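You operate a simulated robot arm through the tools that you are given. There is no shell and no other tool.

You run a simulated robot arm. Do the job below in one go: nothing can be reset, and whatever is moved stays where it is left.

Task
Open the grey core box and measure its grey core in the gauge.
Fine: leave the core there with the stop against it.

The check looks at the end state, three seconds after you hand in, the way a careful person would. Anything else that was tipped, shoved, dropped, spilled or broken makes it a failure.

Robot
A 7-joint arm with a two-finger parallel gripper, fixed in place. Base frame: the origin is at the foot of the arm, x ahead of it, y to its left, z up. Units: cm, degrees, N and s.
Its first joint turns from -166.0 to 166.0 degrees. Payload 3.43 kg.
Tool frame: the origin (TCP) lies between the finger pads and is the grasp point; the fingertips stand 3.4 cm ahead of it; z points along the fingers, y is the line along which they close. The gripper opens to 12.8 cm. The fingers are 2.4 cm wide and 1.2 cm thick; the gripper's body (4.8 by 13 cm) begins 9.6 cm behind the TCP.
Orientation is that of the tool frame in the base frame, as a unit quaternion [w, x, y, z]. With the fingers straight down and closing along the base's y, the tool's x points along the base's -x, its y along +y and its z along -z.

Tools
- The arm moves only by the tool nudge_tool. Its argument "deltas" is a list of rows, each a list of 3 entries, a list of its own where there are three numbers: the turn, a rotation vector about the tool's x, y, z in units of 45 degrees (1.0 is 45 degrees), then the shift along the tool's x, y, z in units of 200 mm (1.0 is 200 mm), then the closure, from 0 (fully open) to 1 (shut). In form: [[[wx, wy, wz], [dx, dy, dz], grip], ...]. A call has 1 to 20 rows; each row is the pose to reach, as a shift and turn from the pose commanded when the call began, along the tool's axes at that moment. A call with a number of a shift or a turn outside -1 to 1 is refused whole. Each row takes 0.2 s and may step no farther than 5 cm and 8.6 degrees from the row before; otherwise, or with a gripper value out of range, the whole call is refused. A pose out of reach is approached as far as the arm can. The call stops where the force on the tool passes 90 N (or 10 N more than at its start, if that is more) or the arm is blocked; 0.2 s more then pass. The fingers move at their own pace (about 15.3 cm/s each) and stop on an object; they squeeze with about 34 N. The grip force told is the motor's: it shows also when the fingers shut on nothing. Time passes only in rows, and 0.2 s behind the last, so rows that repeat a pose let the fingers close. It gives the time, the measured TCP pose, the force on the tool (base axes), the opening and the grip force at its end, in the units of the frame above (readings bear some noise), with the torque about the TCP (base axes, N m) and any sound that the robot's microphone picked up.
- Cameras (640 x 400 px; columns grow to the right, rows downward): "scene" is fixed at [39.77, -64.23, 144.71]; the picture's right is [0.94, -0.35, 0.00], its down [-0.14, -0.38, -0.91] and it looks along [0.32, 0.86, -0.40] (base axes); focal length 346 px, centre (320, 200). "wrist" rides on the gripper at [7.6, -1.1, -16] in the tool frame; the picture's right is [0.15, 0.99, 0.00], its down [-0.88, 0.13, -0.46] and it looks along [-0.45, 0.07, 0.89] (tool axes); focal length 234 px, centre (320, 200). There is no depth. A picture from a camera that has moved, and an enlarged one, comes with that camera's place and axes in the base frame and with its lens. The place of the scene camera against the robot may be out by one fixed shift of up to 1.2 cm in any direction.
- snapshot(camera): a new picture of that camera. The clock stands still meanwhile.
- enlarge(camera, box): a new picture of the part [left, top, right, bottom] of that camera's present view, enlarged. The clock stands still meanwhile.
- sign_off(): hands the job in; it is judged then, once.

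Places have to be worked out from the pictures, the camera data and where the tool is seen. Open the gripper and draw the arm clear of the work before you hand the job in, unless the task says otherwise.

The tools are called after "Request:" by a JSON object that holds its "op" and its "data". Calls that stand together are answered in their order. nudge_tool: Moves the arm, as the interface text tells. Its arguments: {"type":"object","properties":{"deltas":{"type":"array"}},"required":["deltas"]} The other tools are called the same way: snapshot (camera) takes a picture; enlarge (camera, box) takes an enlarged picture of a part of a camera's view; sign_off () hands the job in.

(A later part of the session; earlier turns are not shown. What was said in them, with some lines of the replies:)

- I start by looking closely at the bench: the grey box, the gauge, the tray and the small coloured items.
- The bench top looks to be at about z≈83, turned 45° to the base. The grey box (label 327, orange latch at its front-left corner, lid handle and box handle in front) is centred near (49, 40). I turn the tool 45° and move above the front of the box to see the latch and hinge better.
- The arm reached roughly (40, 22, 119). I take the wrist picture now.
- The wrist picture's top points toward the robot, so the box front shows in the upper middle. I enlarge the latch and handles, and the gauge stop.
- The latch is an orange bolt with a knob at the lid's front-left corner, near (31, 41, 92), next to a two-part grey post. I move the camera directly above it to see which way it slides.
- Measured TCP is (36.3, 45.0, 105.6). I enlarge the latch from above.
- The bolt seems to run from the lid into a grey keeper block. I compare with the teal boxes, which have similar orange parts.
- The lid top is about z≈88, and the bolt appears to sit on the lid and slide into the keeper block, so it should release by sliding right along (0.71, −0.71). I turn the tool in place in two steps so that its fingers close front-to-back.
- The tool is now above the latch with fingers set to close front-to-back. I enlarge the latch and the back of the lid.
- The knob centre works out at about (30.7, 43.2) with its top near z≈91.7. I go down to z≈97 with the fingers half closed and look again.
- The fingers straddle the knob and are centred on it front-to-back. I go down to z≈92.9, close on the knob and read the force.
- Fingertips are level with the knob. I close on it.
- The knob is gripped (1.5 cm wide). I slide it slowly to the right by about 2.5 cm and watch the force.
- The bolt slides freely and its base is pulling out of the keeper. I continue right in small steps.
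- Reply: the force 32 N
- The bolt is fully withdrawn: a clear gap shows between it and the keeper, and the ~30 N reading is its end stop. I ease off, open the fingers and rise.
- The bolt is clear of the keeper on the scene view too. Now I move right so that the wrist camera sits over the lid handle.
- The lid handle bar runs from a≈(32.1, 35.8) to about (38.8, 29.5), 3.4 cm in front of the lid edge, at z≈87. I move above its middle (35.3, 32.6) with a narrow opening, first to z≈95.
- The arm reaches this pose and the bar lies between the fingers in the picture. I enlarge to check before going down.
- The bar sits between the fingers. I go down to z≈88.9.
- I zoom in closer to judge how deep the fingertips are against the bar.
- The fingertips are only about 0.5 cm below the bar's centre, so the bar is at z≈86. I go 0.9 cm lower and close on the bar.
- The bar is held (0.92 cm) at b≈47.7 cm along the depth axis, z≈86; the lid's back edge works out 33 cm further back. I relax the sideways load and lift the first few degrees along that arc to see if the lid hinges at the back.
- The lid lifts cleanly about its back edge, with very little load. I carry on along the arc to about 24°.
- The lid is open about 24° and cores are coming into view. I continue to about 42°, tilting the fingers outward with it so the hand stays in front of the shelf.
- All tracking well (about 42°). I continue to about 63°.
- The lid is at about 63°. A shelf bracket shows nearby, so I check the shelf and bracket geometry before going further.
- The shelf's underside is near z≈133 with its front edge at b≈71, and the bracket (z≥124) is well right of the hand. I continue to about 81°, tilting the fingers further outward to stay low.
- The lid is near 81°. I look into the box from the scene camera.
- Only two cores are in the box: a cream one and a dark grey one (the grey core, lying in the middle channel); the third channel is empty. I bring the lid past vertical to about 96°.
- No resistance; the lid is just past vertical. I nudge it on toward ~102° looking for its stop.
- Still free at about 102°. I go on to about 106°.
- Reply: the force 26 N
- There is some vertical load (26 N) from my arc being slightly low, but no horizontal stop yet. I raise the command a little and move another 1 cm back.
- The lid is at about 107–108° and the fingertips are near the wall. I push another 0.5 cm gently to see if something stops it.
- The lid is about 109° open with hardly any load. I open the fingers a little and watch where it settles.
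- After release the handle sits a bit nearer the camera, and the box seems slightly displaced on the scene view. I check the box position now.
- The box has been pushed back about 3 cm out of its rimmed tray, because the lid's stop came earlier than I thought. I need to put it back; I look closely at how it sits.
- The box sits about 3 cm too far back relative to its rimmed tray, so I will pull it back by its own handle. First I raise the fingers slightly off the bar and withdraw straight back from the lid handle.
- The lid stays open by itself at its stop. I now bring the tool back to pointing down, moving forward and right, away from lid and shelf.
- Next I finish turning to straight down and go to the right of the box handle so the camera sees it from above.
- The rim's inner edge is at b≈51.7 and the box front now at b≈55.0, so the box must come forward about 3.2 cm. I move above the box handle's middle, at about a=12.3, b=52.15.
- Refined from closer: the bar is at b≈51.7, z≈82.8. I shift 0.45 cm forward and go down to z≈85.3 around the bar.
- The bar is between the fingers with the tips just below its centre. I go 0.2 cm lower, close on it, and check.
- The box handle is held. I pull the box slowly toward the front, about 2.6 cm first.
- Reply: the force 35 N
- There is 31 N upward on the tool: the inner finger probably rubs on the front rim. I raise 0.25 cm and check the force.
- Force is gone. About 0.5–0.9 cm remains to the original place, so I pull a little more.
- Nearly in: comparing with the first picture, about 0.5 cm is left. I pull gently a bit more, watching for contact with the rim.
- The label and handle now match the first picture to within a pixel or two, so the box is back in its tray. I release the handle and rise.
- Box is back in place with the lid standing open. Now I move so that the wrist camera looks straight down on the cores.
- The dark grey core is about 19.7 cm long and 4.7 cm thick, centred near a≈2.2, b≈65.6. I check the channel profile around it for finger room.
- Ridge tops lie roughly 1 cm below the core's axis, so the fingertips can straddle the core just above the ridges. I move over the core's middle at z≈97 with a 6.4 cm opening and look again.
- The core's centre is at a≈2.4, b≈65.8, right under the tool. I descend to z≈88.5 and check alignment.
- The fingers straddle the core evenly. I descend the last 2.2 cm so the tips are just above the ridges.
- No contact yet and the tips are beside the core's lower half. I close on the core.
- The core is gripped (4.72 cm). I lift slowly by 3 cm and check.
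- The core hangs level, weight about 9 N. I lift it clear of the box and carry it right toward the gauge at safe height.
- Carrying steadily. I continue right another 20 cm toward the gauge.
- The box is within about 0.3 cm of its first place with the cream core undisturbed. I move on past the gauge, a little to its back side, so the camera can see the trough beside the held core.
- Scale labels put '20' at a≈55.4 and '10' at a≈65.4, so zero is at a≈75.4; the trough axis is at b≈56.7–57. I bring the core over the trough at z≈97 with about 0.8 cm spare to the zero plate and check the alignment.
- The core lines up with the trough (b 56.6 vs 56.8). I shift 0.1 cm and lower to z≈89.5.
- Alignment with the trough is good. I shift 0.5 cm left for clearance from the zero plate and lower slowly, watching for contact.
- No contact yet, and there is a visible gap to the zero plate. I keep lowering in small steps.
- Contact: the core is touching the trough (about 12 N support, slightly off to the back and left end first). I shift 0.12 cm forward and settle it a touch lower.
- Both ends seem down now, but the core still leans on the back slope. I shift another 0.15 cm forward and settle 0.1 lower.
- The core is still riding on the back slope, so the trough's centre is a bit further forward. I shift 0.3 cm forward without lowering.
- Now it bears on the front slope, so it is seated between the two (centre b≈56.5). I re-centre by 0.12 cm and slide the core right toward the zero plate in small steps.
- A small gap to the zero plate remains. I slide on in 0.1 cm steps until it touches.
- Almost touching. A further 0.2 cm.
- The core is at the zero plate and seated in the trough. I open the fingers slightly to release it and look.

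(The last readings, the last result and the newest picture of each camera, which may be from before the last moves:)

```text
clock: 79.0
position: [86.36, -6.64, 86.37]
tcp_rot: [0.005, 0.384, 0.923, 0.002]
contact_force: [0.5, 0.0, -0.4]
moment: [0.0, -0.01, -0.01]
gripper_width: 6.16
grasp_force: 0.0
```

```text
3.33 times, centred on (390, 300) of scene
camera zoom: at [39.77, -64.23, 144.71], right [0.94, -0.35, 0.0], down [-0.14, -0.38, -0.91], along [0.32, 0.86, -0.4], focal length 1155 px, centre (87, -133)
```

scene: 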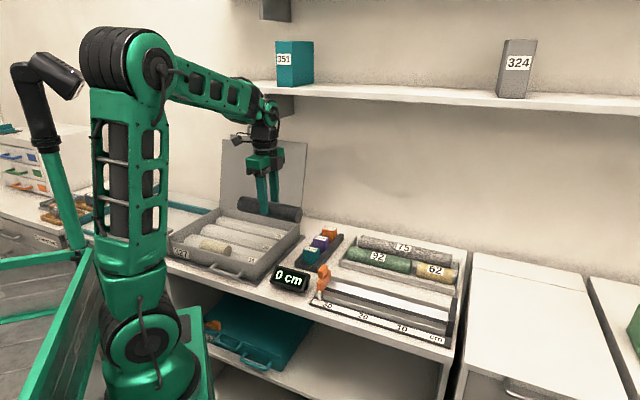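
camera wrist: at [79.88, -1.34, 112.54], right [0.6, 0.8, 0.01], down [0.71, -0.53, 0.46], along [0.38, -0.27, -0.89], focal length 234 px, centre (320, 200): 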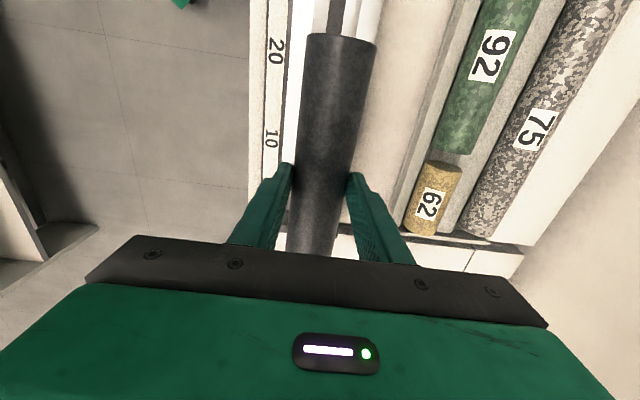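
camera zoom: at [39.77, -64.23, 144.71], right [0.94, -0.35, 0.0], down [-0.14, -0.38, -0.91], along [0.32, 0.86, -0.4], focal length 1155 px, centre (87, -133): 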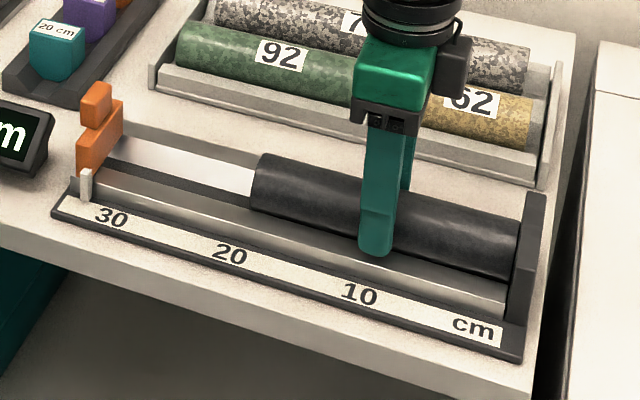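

The core rests on its own. I rise clear and move left so the camera looks down on the stop.

Request:
{"op": "nudge_tool", "data": {"deltas": [[[0, 0, 0], [0, 0, -0.1], 0.52], [[0, 0, 0], [0, 0, -0.25], 0.52], [[0, 0, 0], [0, 0, -0.42], 0.52], [[0, 0, 0], [0, 0, -0.6], 0.52], [[0, 0, 0], [0, 0, -0.7], 0.52], [[0, 0, 0], [0, 0, -0.7], 0.52]]}}

Request:
{"op": "nudge_tool", "data": {"deltas": [[[0, 0, 0], [0.12, 0, 0], 0.7], [[0, 0, 0], [0.3, 0, 0], 0.9], [[0, 0, 0], [0.5, 0, 0], 1.0], [[0, 0, 0], [0.65, 0, 0], 1.0], [[0, 0, 0], [0.71, 0, 0], 1.0], [[0, 0, 0], [0.71, 0, 0], 1.0]]}}

Request:
{"op": "snapshot", "data": {"camera": "wrist"}}

Request:
{"op": "snapshot", "data": {"camera": "scene"}}

```text
clock: 80.4
position: [86.11, -6.59, 100.29]
tcp_rot: [0.006, 0.383, 0.924, 0.001]
contact_force: [0.1, 0.3, 0.4]
moment: [-0.04, 0.02, 0.01]
gripper_width: 6.14
grasp_force: 0.0
```

```text
clock: 81.8
position: [76.27, 3.52, 100.28]
tcp_rot: [0.005, 0.383, 0.924, 0.002]
contact_force: [0.3, -0.5, 0.3]
moment: [0.02, -0.02, -0.01]
gripper_width: 0.02
grasp_force: 32.9
```

```text
taken
camera wrist: at [69.96, 8.11, 116.06], right [0.6, 0.8, 0.01], down [0.71, -0.53, 0.46], along [0.38, -0.27, -0.89], focal length 234 px, centre (320, 200)
```

wrist: 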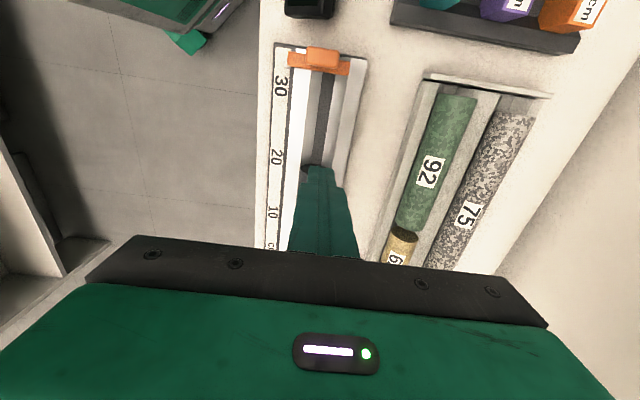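

```text
taken
```

scene: 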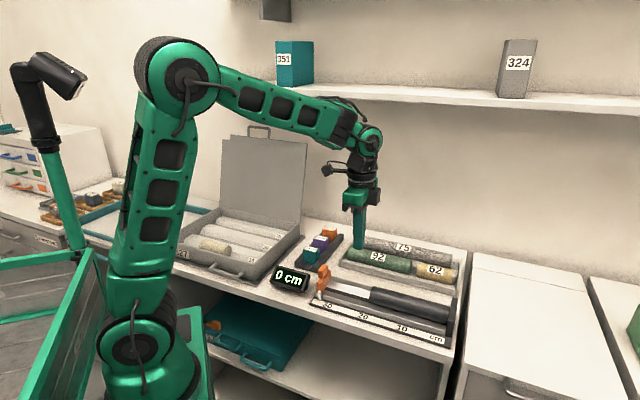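

Request:
{"op": "enlarge", "data": {"camera": "wrist", "box": [255, 0, 415, 180]}}

Request:
{"op": "enlarge", "data": {"camera": "scene", "box": [295, 250, 375, 330]}}

```text
2.22 times, centred on (335, 90) of wrist
camera zoom: at [69.96, 8.11, 116.06], right [0.6, 0.8, 0.01], down [0.71, -0.53, 0.46], along [0.38, -0.27, -0.89], focal length 520 px, centre (287, 444)
```

zoom: 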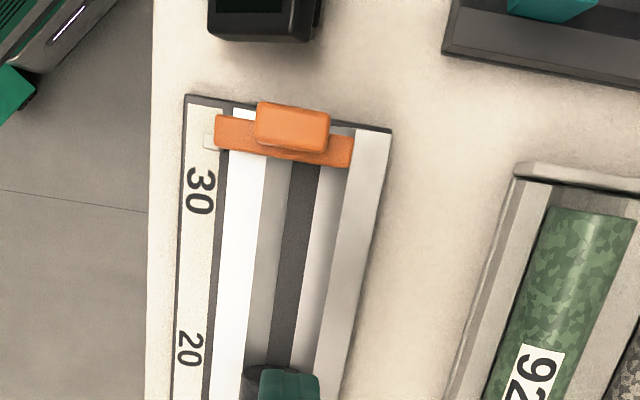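

```text
5.00 times, centred on (335, 290) of scene
camera zoom: at [39.77, -64.23, 144.71], right [0.94, -0.35, 0.0], down [-0.14, -0.38, -0.91], along [0.32, 0.86, -0.4], focal length 1732 px, centre (245, -250)
```

zoom: 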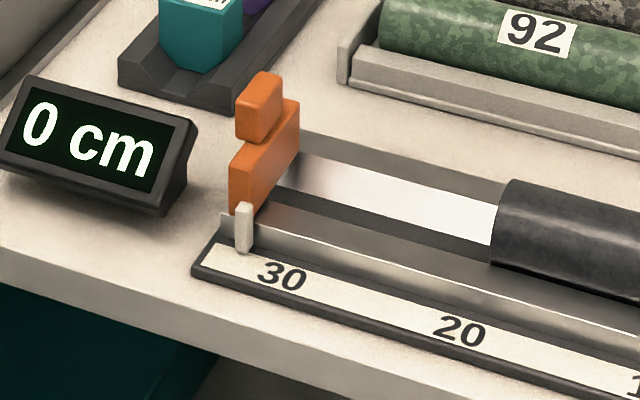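

The stop is an orange plate with a grip knob on top, about 3.3 cm wide front-to-back, near a≈41.7, b≈55.5, top z≈89.5. I move above the knob with the fingers open about 5 cm.

Request:
{"op": "nudge_tool", "data": {"deltas": [[[0, 0, 0], [0.1, -0.01, 0.0], 0.8], [[0, 0, 0], [0.25, -0.02, 0.0], 0.6], [[0, 0, 0], [0.4, -0.035, 0.05], 0.58], [[0, 0, 0], [0.485, -0.045, 0.1], 0.58], [[0, 0, 0], [0.485, -0.045, 0.15], 0.58], [[0, 0, 0], [0.485, -0.045, 0.15], 0.58]]}}

Request:
{"op": "enlarge", "data": {"camera": "wrist", "box": [250, 60, 410, 240]}}

Request:
{"op": "enlarge", "data": {"camera": "scene", "box": [280, 220, 390, 320]}}

```text
clock: 83.2
position: [68.65, 9.68, 97.16]
tcp_rot: [0.006, 0.383, 0.924, 0.002]
contact_force: [0.2, -0.4, -0.3]
moment: [0.02, 0.02, -0.02]
gripper_width: 5.4
grasp_force: 0.1
```

```text
2.22 times, centred on (330, 150) of wrist
camera zoom: at [62.48, 14.23, 112.94], right [0.6, 0.8, 0.01], down [0.71, -0.53, 0.46], along [0.38, -0.27, -0.89], focal length 520 px, centre (298, 311)
```

zoom: 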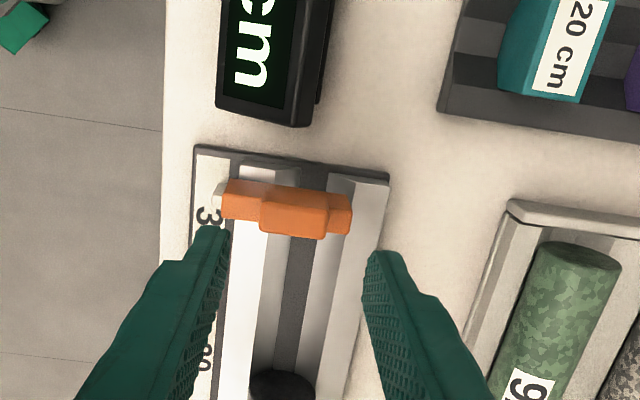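

```text
4.00 times, centred on (335, 270) of scene
camera zoom: at [39.77, -64.23, 144.71], right [0.94, -0.35, 0.0], down [-0.14, -0.38, -0.91], along [0.32, 0.86, -0.4], focal length 1386 px, centre (260, -80)
```

zoom: 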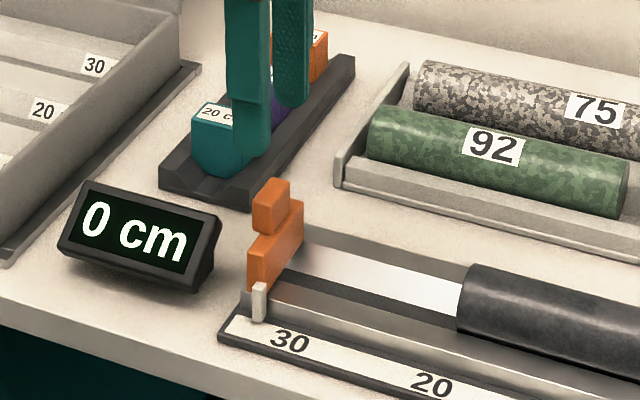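

The knob centre is at a≈41.2, b≈55.45. I adjust 0.4 cm left and go down to z≈91.2 around it.

Request:
{"op": "nudge_tool", "data": {"deltas": [[[0, 0, 0], [0.02, 0.002, 0.08], 0.58], [[0, 0, 0], [0.02, 0.002, 0.18], 0.58], [[0, 0, 0], [0.02, 0.002, 0.26], 0.58], [[0, 0, 0], [0.02, 0.002, 0.298], 0.58], [[0, 0, 0], [0.02, 0.002, 0.298], 0.58]]}}

Request:
{"op": "enlarge", "data": {"camera": "wrist", "box": [250, 60, 410, 240]}}

Request:
{"op": "enlarge", "data": {"camera": "scene", "box": [300, 240, 370, 310]}}

```text
clock: 84.4
position: [68.51, 10.02, 90.96]
tcp_rot: [0.006, 0.383, 0.924, 0.003]
contact_force: [0.2, 0.8, -0.5]
moment: [0.02, 0.0, -0.04]
gripper_width: 5.37
grasp_force: 0.1
```

```text
2.22 times, centred on (330, 150) of wrist
camera zoom: at [62.32, 14.59, 106.86], right [0.6, 0.8, 0.01], down [0.71, -0.53, 0.46], along [0.38, -0.27, -0.89], focal length 520 px, centre (298, 311)
```

zoom: 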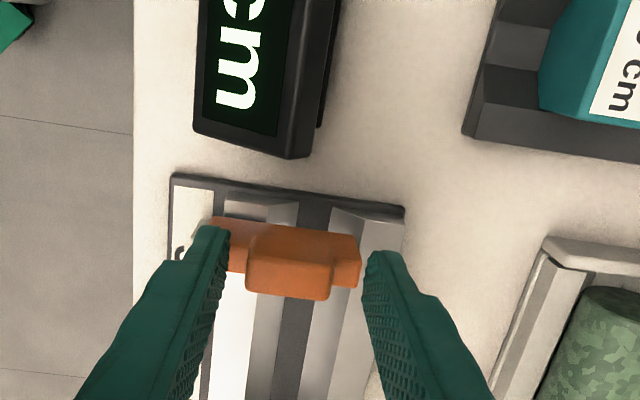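

```text
5.71 times, centred on (335, 275) of scene
camera zoom: at [39.77, -64.23, 144.71], right [0.94, -0.35, 0.0], down [-0.14, -0.38, -0.91], along [0.32, 0.86, -0.4], focal length 1980 px, centre (234, -229)
```

zoom: 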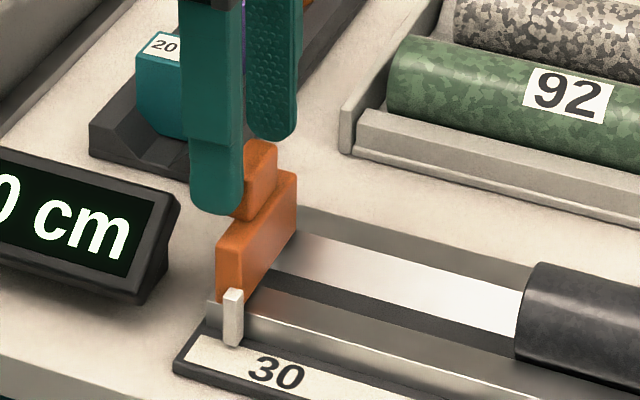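

The fingers straddle the knob. I shift 0.3 cm left and close on it.

Request:
{"op": "nudge_tool", "data": {"deltas": [[[0, 0, 0], [0.015, 0, 0], 0.58], [[0, 0, 0], [0.015, 0, 0], 0.7], [[0, 0, 0], [0.015, 0, 0], 0.85], [[0, 0, 0], [0.015, 0, 0], 1.0], [[0, 0, 0], [0.015, 0, 0], 1.0]]}}

Request:
{"op": "enlarge", "data": {"camera": "scene", "box": [300, 240, 370, 310]}}

```text
clock: 85.6
position: [68.13, 9.99, 91.13]
tcp_rot: [0.005, 0.384, 0.924, 0.001]
contact_force: [-22.1, -21.1, 0.1]
moment: [-0.77, 0.7, -0.13]
gripper_width: 3.37
grasp_force: 44.7
```

```text
5.71 times, centred on (335, 275) of scene
camera zoom: at [39.77, -64.23, 144.71], right [0.94, -0.35, 0.0], down [-0.14, -0.38, -0.91], along [0.32, 0.86, -0.4], focal length 1980 px, centre (234, -229)
```

zoom: 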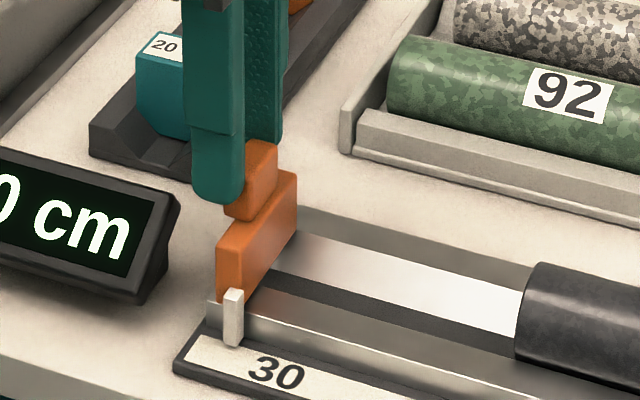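

The knob is held with some sideways load (knob at b≈55.24). I relieve that by 0.3 cm and slide the stop right by 5 cm.

Request:
{"op": "nudge_tool", "data": {"deltas": [[[0, 0, 0], [0, -0.008, 0], 1.0], [[0, 0, 0], [0, -0.0145, 0], 1.0], [[0, 0, 0], [-0.03, -0.0145, 0], 1.0], [[0, 0, 0], [-0.07, -0.0145, 0], 1.0], [[0, 0, 0], [-0.12, -0.0145, 0], 1.0], [[0, 0, 0], [-0.17, -0.0145, 0], 1.0], [[0, 0, 0], [-0.22, -0.0145, 0], 1.0], [[0, 0, 0], [-0.25, -0.0145, 0], 1.0], [[0, 0, 0], [-0.25, -0.0145, 0], 1.0]]}}

Request:
{"op": "enlarge", "data": {"camera": "scene", "box": [290, 230, 480, 350]}}

```text
clock: 87.6
position: [71.79, 6.43, 91.1]
tcp_rot: [0.005, 0.383, 0.924, 0.002]
contact_force: [1.5, 1.3, -36.5]
moment: [0.29, 0.38, 0.13]
gripper_width: 3.32
grasp_force: 45.2
```

```text
3.33 times, centred on (385, 290) of scene
camera zoom: at [39.77, -64.23, 144.71], right [0.94, -0.35, 0.0], down [-0.14, -0.38, -0.91], along [0.32, 0.86, -0.4], focal length 1155 px, centre (103, -100)
```

zoom: 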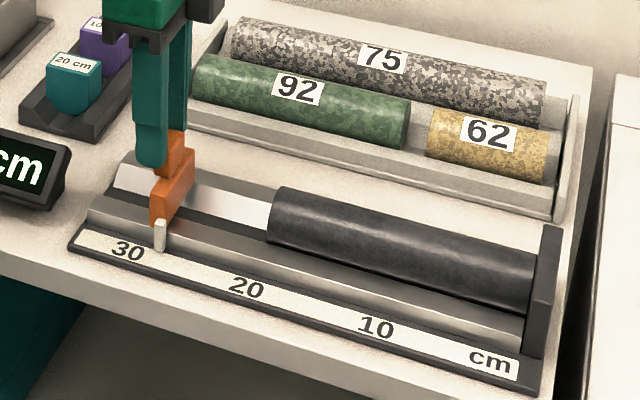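

The stop slides well (pointer about 27.5), but the tool pulls up with 36 N. I lower the command 0.3 cm to relieve that and slide on another 5 cm.

Request:
{"op": "nudge_tool", "data": {"deltas": [[[0, 0, 0], [0, 0, 0.008], 1.0], [[0, 0, 0], [0, 0, 0.016], 1.0], [[0, 0, 0], [-0.04, 0, 0.018], 1.0], [[0, 0, 0], [-0.09, 0, 0.02], 1.0], [[0, 0, 0], [-0.14, 0, 0.022], 1.0], [[0, 0, 0], [-0.19, 0, 0.024], 1.0], [[0, 0, 0], [-0.23, 0, 0.026], 1.0], [[0, 0, 0], [-0.25, 0, 0.026], 1.0], [[0, 0, 0], [-0.25, 0, 0.026], 1.0]]}}

Request:
{"op": "enlarge", "data": {"camera": "scene", "box": [290, 230, 480, 350]}}

```text
clock: 89.6
position: [75.25, 3.03, 90.96]
tcp_rot: [0.006, 0.382, 0.924, 0.003]
contact_force: [-0.2, 0.1, 38.7]
moment: [-0.29, -0.08, 0.1]
gripper_width: 3.34
grasp_force: 44.7
```

```text
3.33 times, centred on (385, 290) of scene
camera zoom: at [39.77, -64.23, 144.71], right [0.94, -0.35, 0.0], down [-0.14, -0.38, -0.91], along [0.32, 0.86, -0.4], focal length 1155 px, centre (103, -100)
```

zoom: 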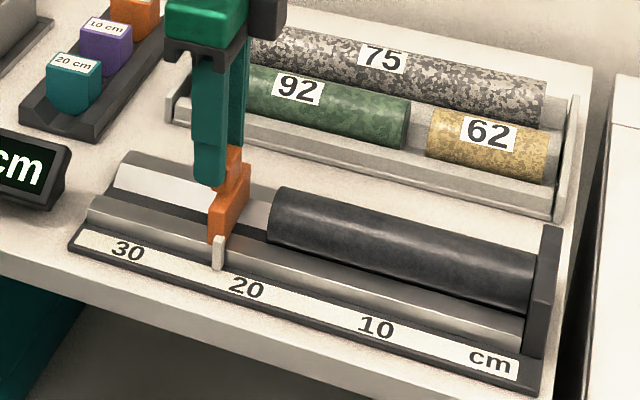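

Now it presses down by a similar amount, so I split the difference, and slide another 2 cm; the pointer is near 22.5.

Request:
{"op": "nudge_tool", "data": {"deltas": [[[0, 0, 0], [0, 0, -0.013], 1.0], [[0, 0, 0], [-0.03, 0, -0.0125], 1.0], [[0, 0, 0], [-0.06, 0, -0.012], 1.0], [[0, 0, 0], [-0.09, 0, -0.0115], 1.0], [[0, 0, 0], [-0.105, 0, -0.011], 1.0], [[0, 0, 0], [-0.105, 0, -0.011], 1.0]]}}

Request:
{"op": "enlarge", "data": {"camera": "scene", "box": [330, 250, 430, 330]}}

Request:
{"op": "enlarge", "data": {"camera": "scene", "box": [260, 255, 330, 300]}}

```text
clock: 91.0
position: [76.8, 1.55, 90.83]
tcp_rot: [0.004, 0.382, 0.924, 0.002]
contact_force: [1.4, 2.3, -7.6]
moment: [0.36, 0.44, 0.33]
gripper_width: 3.32
grasp_force: 45.2
```

```text
5.00 times, centred on (380, 290) of scene
camera zoom: at [39.77, -64.23, 144.71], right [0.94, -0.35, 0.0], down [-0.14, -0.38, -0.91], along [0.32, 0.86, -0.4], focal length 1732 px, centre (20, -250)
```

zoom: 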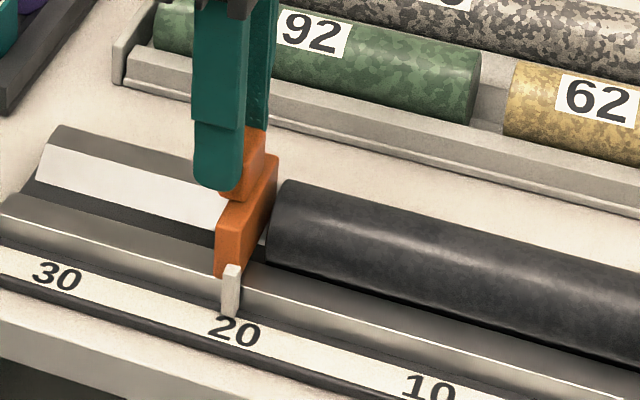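

```text
8.89 times, centred on (295, 278) of scene
camera zoom: at [39.77, -64.23, 144.71], right [0.94, -0.35, 0.0], down [-0.14, -0.38, -0.91], along [0.32, 0.86, -0.4], focal length 3080 px, centre (542, -489)
```

zoom: 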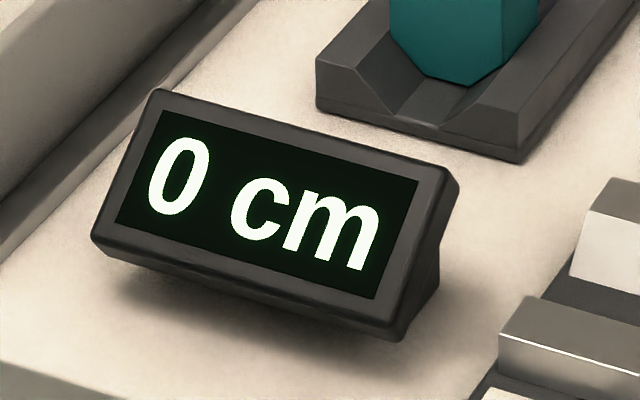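

About 0.7 cm of gap is left and the display still reads 0. I advance slowly in 0.1 cm steps.

Request:
{"op": "nudge_tool", "data": {"deltas": [[[0, 0, 0], [-0.006, 0, 0], 1.0], [[0, 0, 0], [-0.012, 0, 0], 1.0], [[0, 0, 0], [-0.018, 0, 0], 1.0], [[0, 0, 0], [-0.024, 0, 0], 1.0], [[0, 0, 0], [-0.024, 0, 0], 1.0]]}}

Request:
{"op": "enlarge", "data": {"camera": "scene", "box": [350, 260, 410, 320]}}

Request:
{"op": "enlarge", "data": {"camera": "scene", "box": [260, 255, 330, 300]}}

```text
clock: 92.2
position: [77.05, 1.11, 90.94]
tcp_rot: [0.004, 0.383, 0.924, 0.003]
contact_force: [1.8, 2.0, -27.8]
moment: [0.24, 0.31, 0.09]
gripper_width: 3.34
grasp_force: 44.7
```

```text
6.67 times, centred on (380, 290) of scene
camera zoom: at [39.77, -64.23, 144.71], right [0.94, -0.35, 0.0], down [-0.14, -0.38, -0.91], along [0.32, 0.86, -0.4], focal length 2310 px, centre (-80, -400)
```

zoom: 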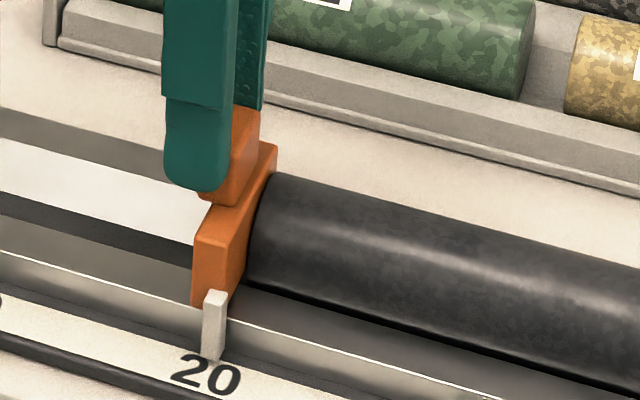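

```text
8.89 times, centred on (295, 278) of scene
camera zoom: at [39.77, -64.23, 144.71], right [0.94, -0.35, 0.0], down [-0.14, -0.38, -0.91], along [0.32, 0.86, -0.4], focal length 3080 px, centre (542, -489)
```

zoom: 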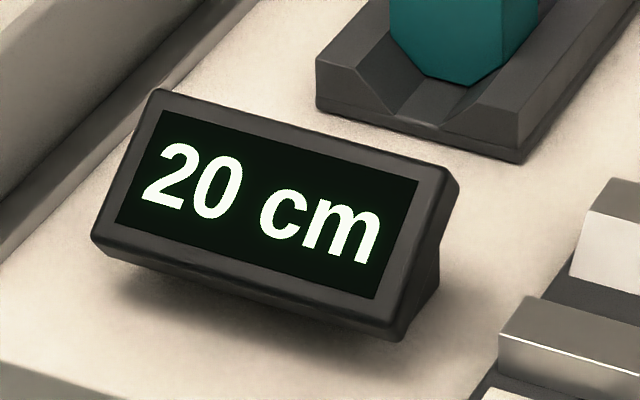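

The display now reads 20 cm. I press the stop on a little more, with a small z correction, to make sure it really touches the core and the core the zero plate.

Request:
{"op": "nudge_tool", "data": {"deltas": [[[0, 0, 0], [-0.004, 0, 0.005], 1.0], [[0, 0, 0], [-0.008, 0, 0.007], 1.0], [[0, 0, 0], [-0.012, 0, 0.007], 1.0], [[0, 0, 0], [-0.012, 0, 0.007], 1.0]]}}

Request:
{"op": "enlarge", "data": {"camera": "scene", "box": [350, 260, 410, 320]}}

Request:
{"op": "enlarge", "data": {"camera": "scene", "box": [420, 285, 460, 325]}}

```text
clock: 93.2
position: [77.19, 1.06, 90.86]
tcp_rot: [0.005, 0.382, 0.924, 0.003]
contact_force: [-6.1, 10.2, -10.4]
moment: [0.27, 0.46, -0.07]
gripper_width: 3.33
grasp_force: 45.1
```

```text
6.67 times, centred on (380, 290) of scene
camera zoom: at [39.77, -64.23, 144.71], right [0.94, -0.35, 0.0], down [-0.14, -0.38, -0.91], along [0.32, 0.86, -0.4], focal length 2310 px, centre (-80, -400)
```

zoom: 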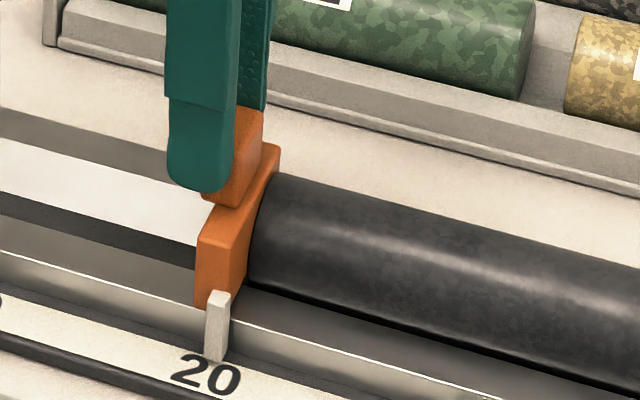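

```text
10.00 times, centred on (440, 305) of scene
camera zoom: at [39.77, -64.23, 144.71], right [0.94, -0.35, 0.0], down [-0.14, -0.38, -0.91], along [0.32, 0.86, -0.4], focal length 3465 px, centre (-880, -850)
```

zoom: 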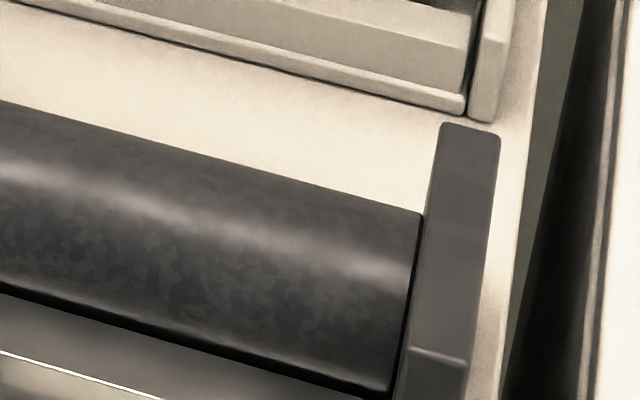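

An 11 N push-back along the gauge confirms that the stop is against the core and the core against the zero plate. I open the fingers and leave the knob.

Request:
{"op": "nudge_tool", "data": {"deltas": [[[0, 0, 0], [0, 0, 0], 0.72], [[0, 0, 0], [0, 0, 0], 0.65], [[0, 0, 0], [0, 0, 0], 0.58], [[0, 0, 0], [0, 0, 0], 0.58]]}}

Request:
{"op": "enlarge", "data": {"camera": "scene", "box": [350, 260, 410, 320]}}

```text
clock: 94.2
position: [77.16, 0.83, 90.85]
tcp_rot: [0.006, 0.383, 0.924, 0.003]
contact_force: [0.1, 0.3, -1.0]
moment: [0.02, 0.04, 0.0]
gripper_width: 5.39
grasp_force: 0.0
```

```text
6.67 times, centred on (380, 290) of scene
camera zoom: at [39.77, -64.23, 144.71], right [0.94, -0.35, 0.0], down [-0.14, -0.38, -0.91], along [0.32, 0.86, -0.4], focal length 2310 px, centre (-80, -400)
```

zoom: 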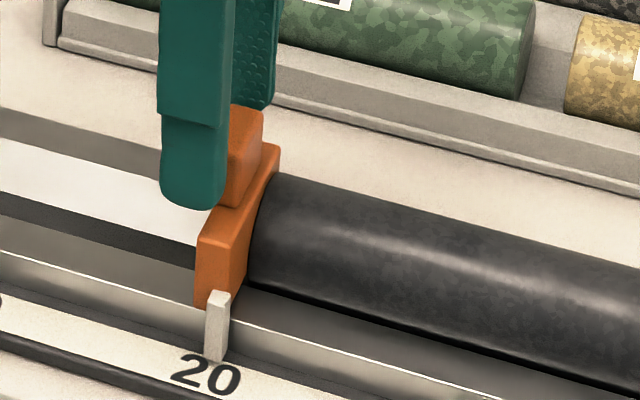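

The stop stays against the core. I rise straight up and draw the arm clear.

Request:
{"op": "nudge_tool", "data": {"deltas": [[[0, 0, 0], [0, 0, -0.06], 0.58], [[0, 0, 0], [0, 0, -0.15], 0.58], [[0, 0, 0], [0, 0, -0.3], 0.58], [[0, 0, 0], [0, 0, -0.5], 0.5], [[0, 0, 0], [0, 0, -0.7], 0.3], [[0, 0, 0], [0, 0, -0.9], 0.2], [[0, 0, 0], [0, 0, -1.0], 0], [[0, 0, 0], [0, 0, -1.0], 0]]}}

Request:
{"op": "snapshot", "data": {"camera": "scene"}}

Request:
{"op": "enlarge", "data": {"camera": "scene", "box": [260, 220, 480, 360]}}

Request:
{"op": "enlarge", "data": {"camera": "scene", "box": [140, 190, 310, 296]}}

```text
clock: 96.0
position: [76.99, 0.9, 110.77]
tcp_rot: [0.005, 0.383, 0.924, 0.002]
contact_force: [-0.8, 0.0, -0.3]
moment: [-0.02, 0.0, -0.02]
gripper_width: 12.79
grasp_force: 0.0
```

```text
taken
```

scene: 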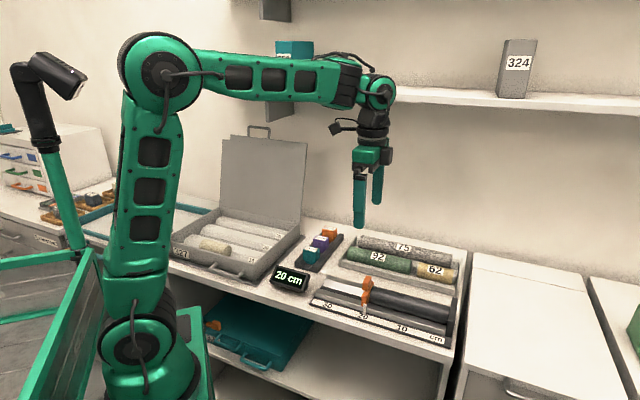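

```text
2.86 times, centred on (370, 290) of scene
camera zoom: at [39.77, -64.23, 144.71], right [0.94, -0.35, 0.0], down [-0.14, -0.38, -0.91], along [0.32, 0.86, -0.4], focal length 990 px, centre (177, -57)
```

zoom: 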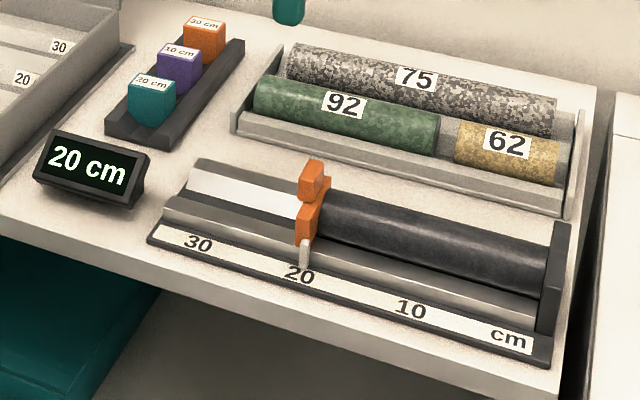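

```text
3.76 times, centred on (225, 243) of scene
camera zoom: at [39.77, -64.23, 144.71], right [0.94, -0.35, 0.0], down [-0.14, -0.38, -0.91], along [0.32, 0.86, -0.4], focal length 1304 px, centre (678, 38)
```

zoom: 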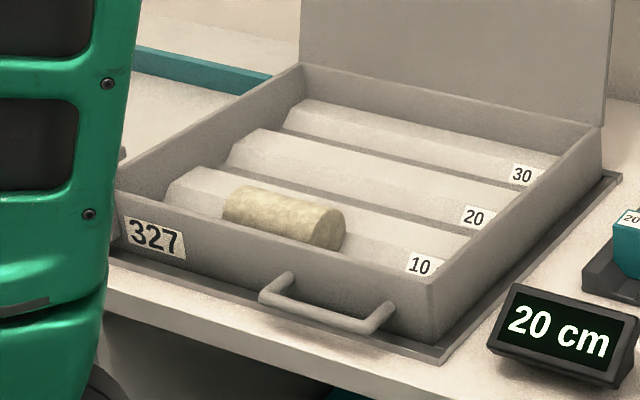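

The display reads 20 cm, the stop stands against the core, and the box and other items are in place. I draw the arm back toward its starting pose.

Request:
{"op": "nudge_tool", "data": {"deltas": [[[0, 0, 0], [0.12, -0.055, -0.12], 0], [[0, 0, 0], [0.25, -0.11, -0.24], 0], [[0, 0, 0], [0.38, -0.165, -0.36], 0], [[0, 0, 0], [0.5, -0.22, -0.48], 0], [[0, 0, 0], [0.62, -0.275, -0.6], 0], [[0, 0, 0], [0.75, -0.33, -0.7], 0], [[0, 0, 0], [0.85, -0.38, -0.75], 0], [[0, 0, 0], [0.85, -0.38, -0.75], 0], [[0, 0, 0], [0.85, -0.38, -0.75], 0]]}}

Request:
{"op": "snapshot", "data": {"camera": "scene"}}

Request:
{"op": "snapshot", "data": {"camera": "wrist"}}

Request:
{"op": "enlarge", "data": {"camera": "scene", "box": [140, 110, 480, 350]}}

```text
clock: 98.0
position: [59.5, 7.68, 125.95]
tcp_rot: [0.006, 0.383, 0.924, 0.002]
contact_force: [-0.1, -0.8, -0.4]
moment: [0.0, -0.04, 0.02]
gripper_width: 12.77
grasp_force: 0.0
```

```text
taken
```

scene: 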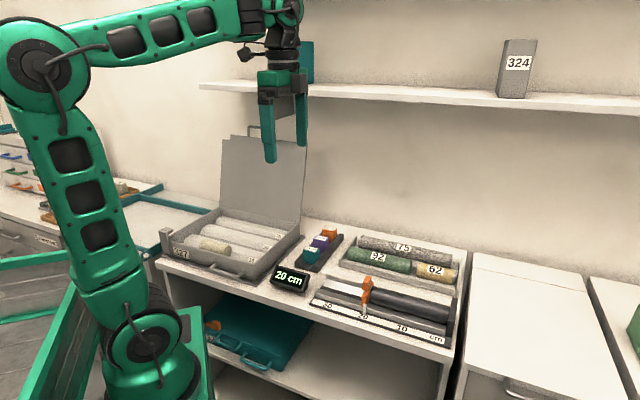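

```text
taken
camera wrist: at [53.2, 12.23, 141.73], right [0.6, 0.8, 0.01], down [0.71, -0.53, 0.46], along [0.38, -0.27, -0.89], focal length 234 px, centre (320, 200)
```

wrist: 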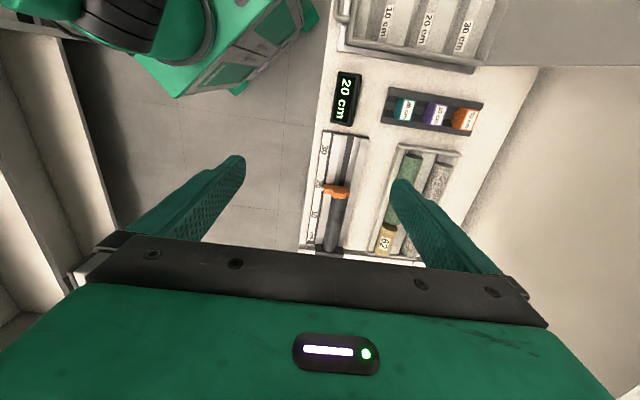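

```text
1.67 times, centred on (310, 230) of scene
camera zoom: at [39.77, -64.23, 144.71], right [0.94, -0.35, 0.0], down [-0.14, -0.38, -0.91], along [0.32, 0.86, -0.4], focal length 578 px, centre (337, 150)
```

zoom: 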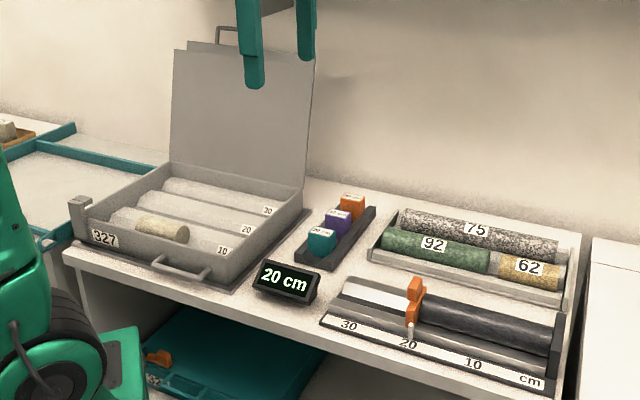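

The gauge shows 20 cm, with the grey core against the zero plate and the stop against the core. The lid stands open at its stop, the box is back in its tray to within about 0.3 cm, nothing else has moved, and the arm is clear with the gripper open. I hand in the job.

Request:
{"op": "sign_off", "data": {}}

```text
The job is handed in.
```

I opened the grey core box and measured its grey core in the gauge; the display reads **20 cm**. The core is against the zero plate with the stop pushed up to it, and I've handed the job in.

- **Box was shoved:** while opening the lid I pushed past its stop and slid the whole box about 3 cm back out of its tray. I pulled it back by its front handle, and it now sits within about 0.3 cm of where it started. The cream core inside stayed in its channel.
- **Which core:** the box held a dark grey core and a cream one, and I took the dark one as the grey core.
- **How things are left:** the lid stands open on its own and the latch bolt is withdrawn. I saw nothing else moved. The gripper is open and the arm is back near its starting position.
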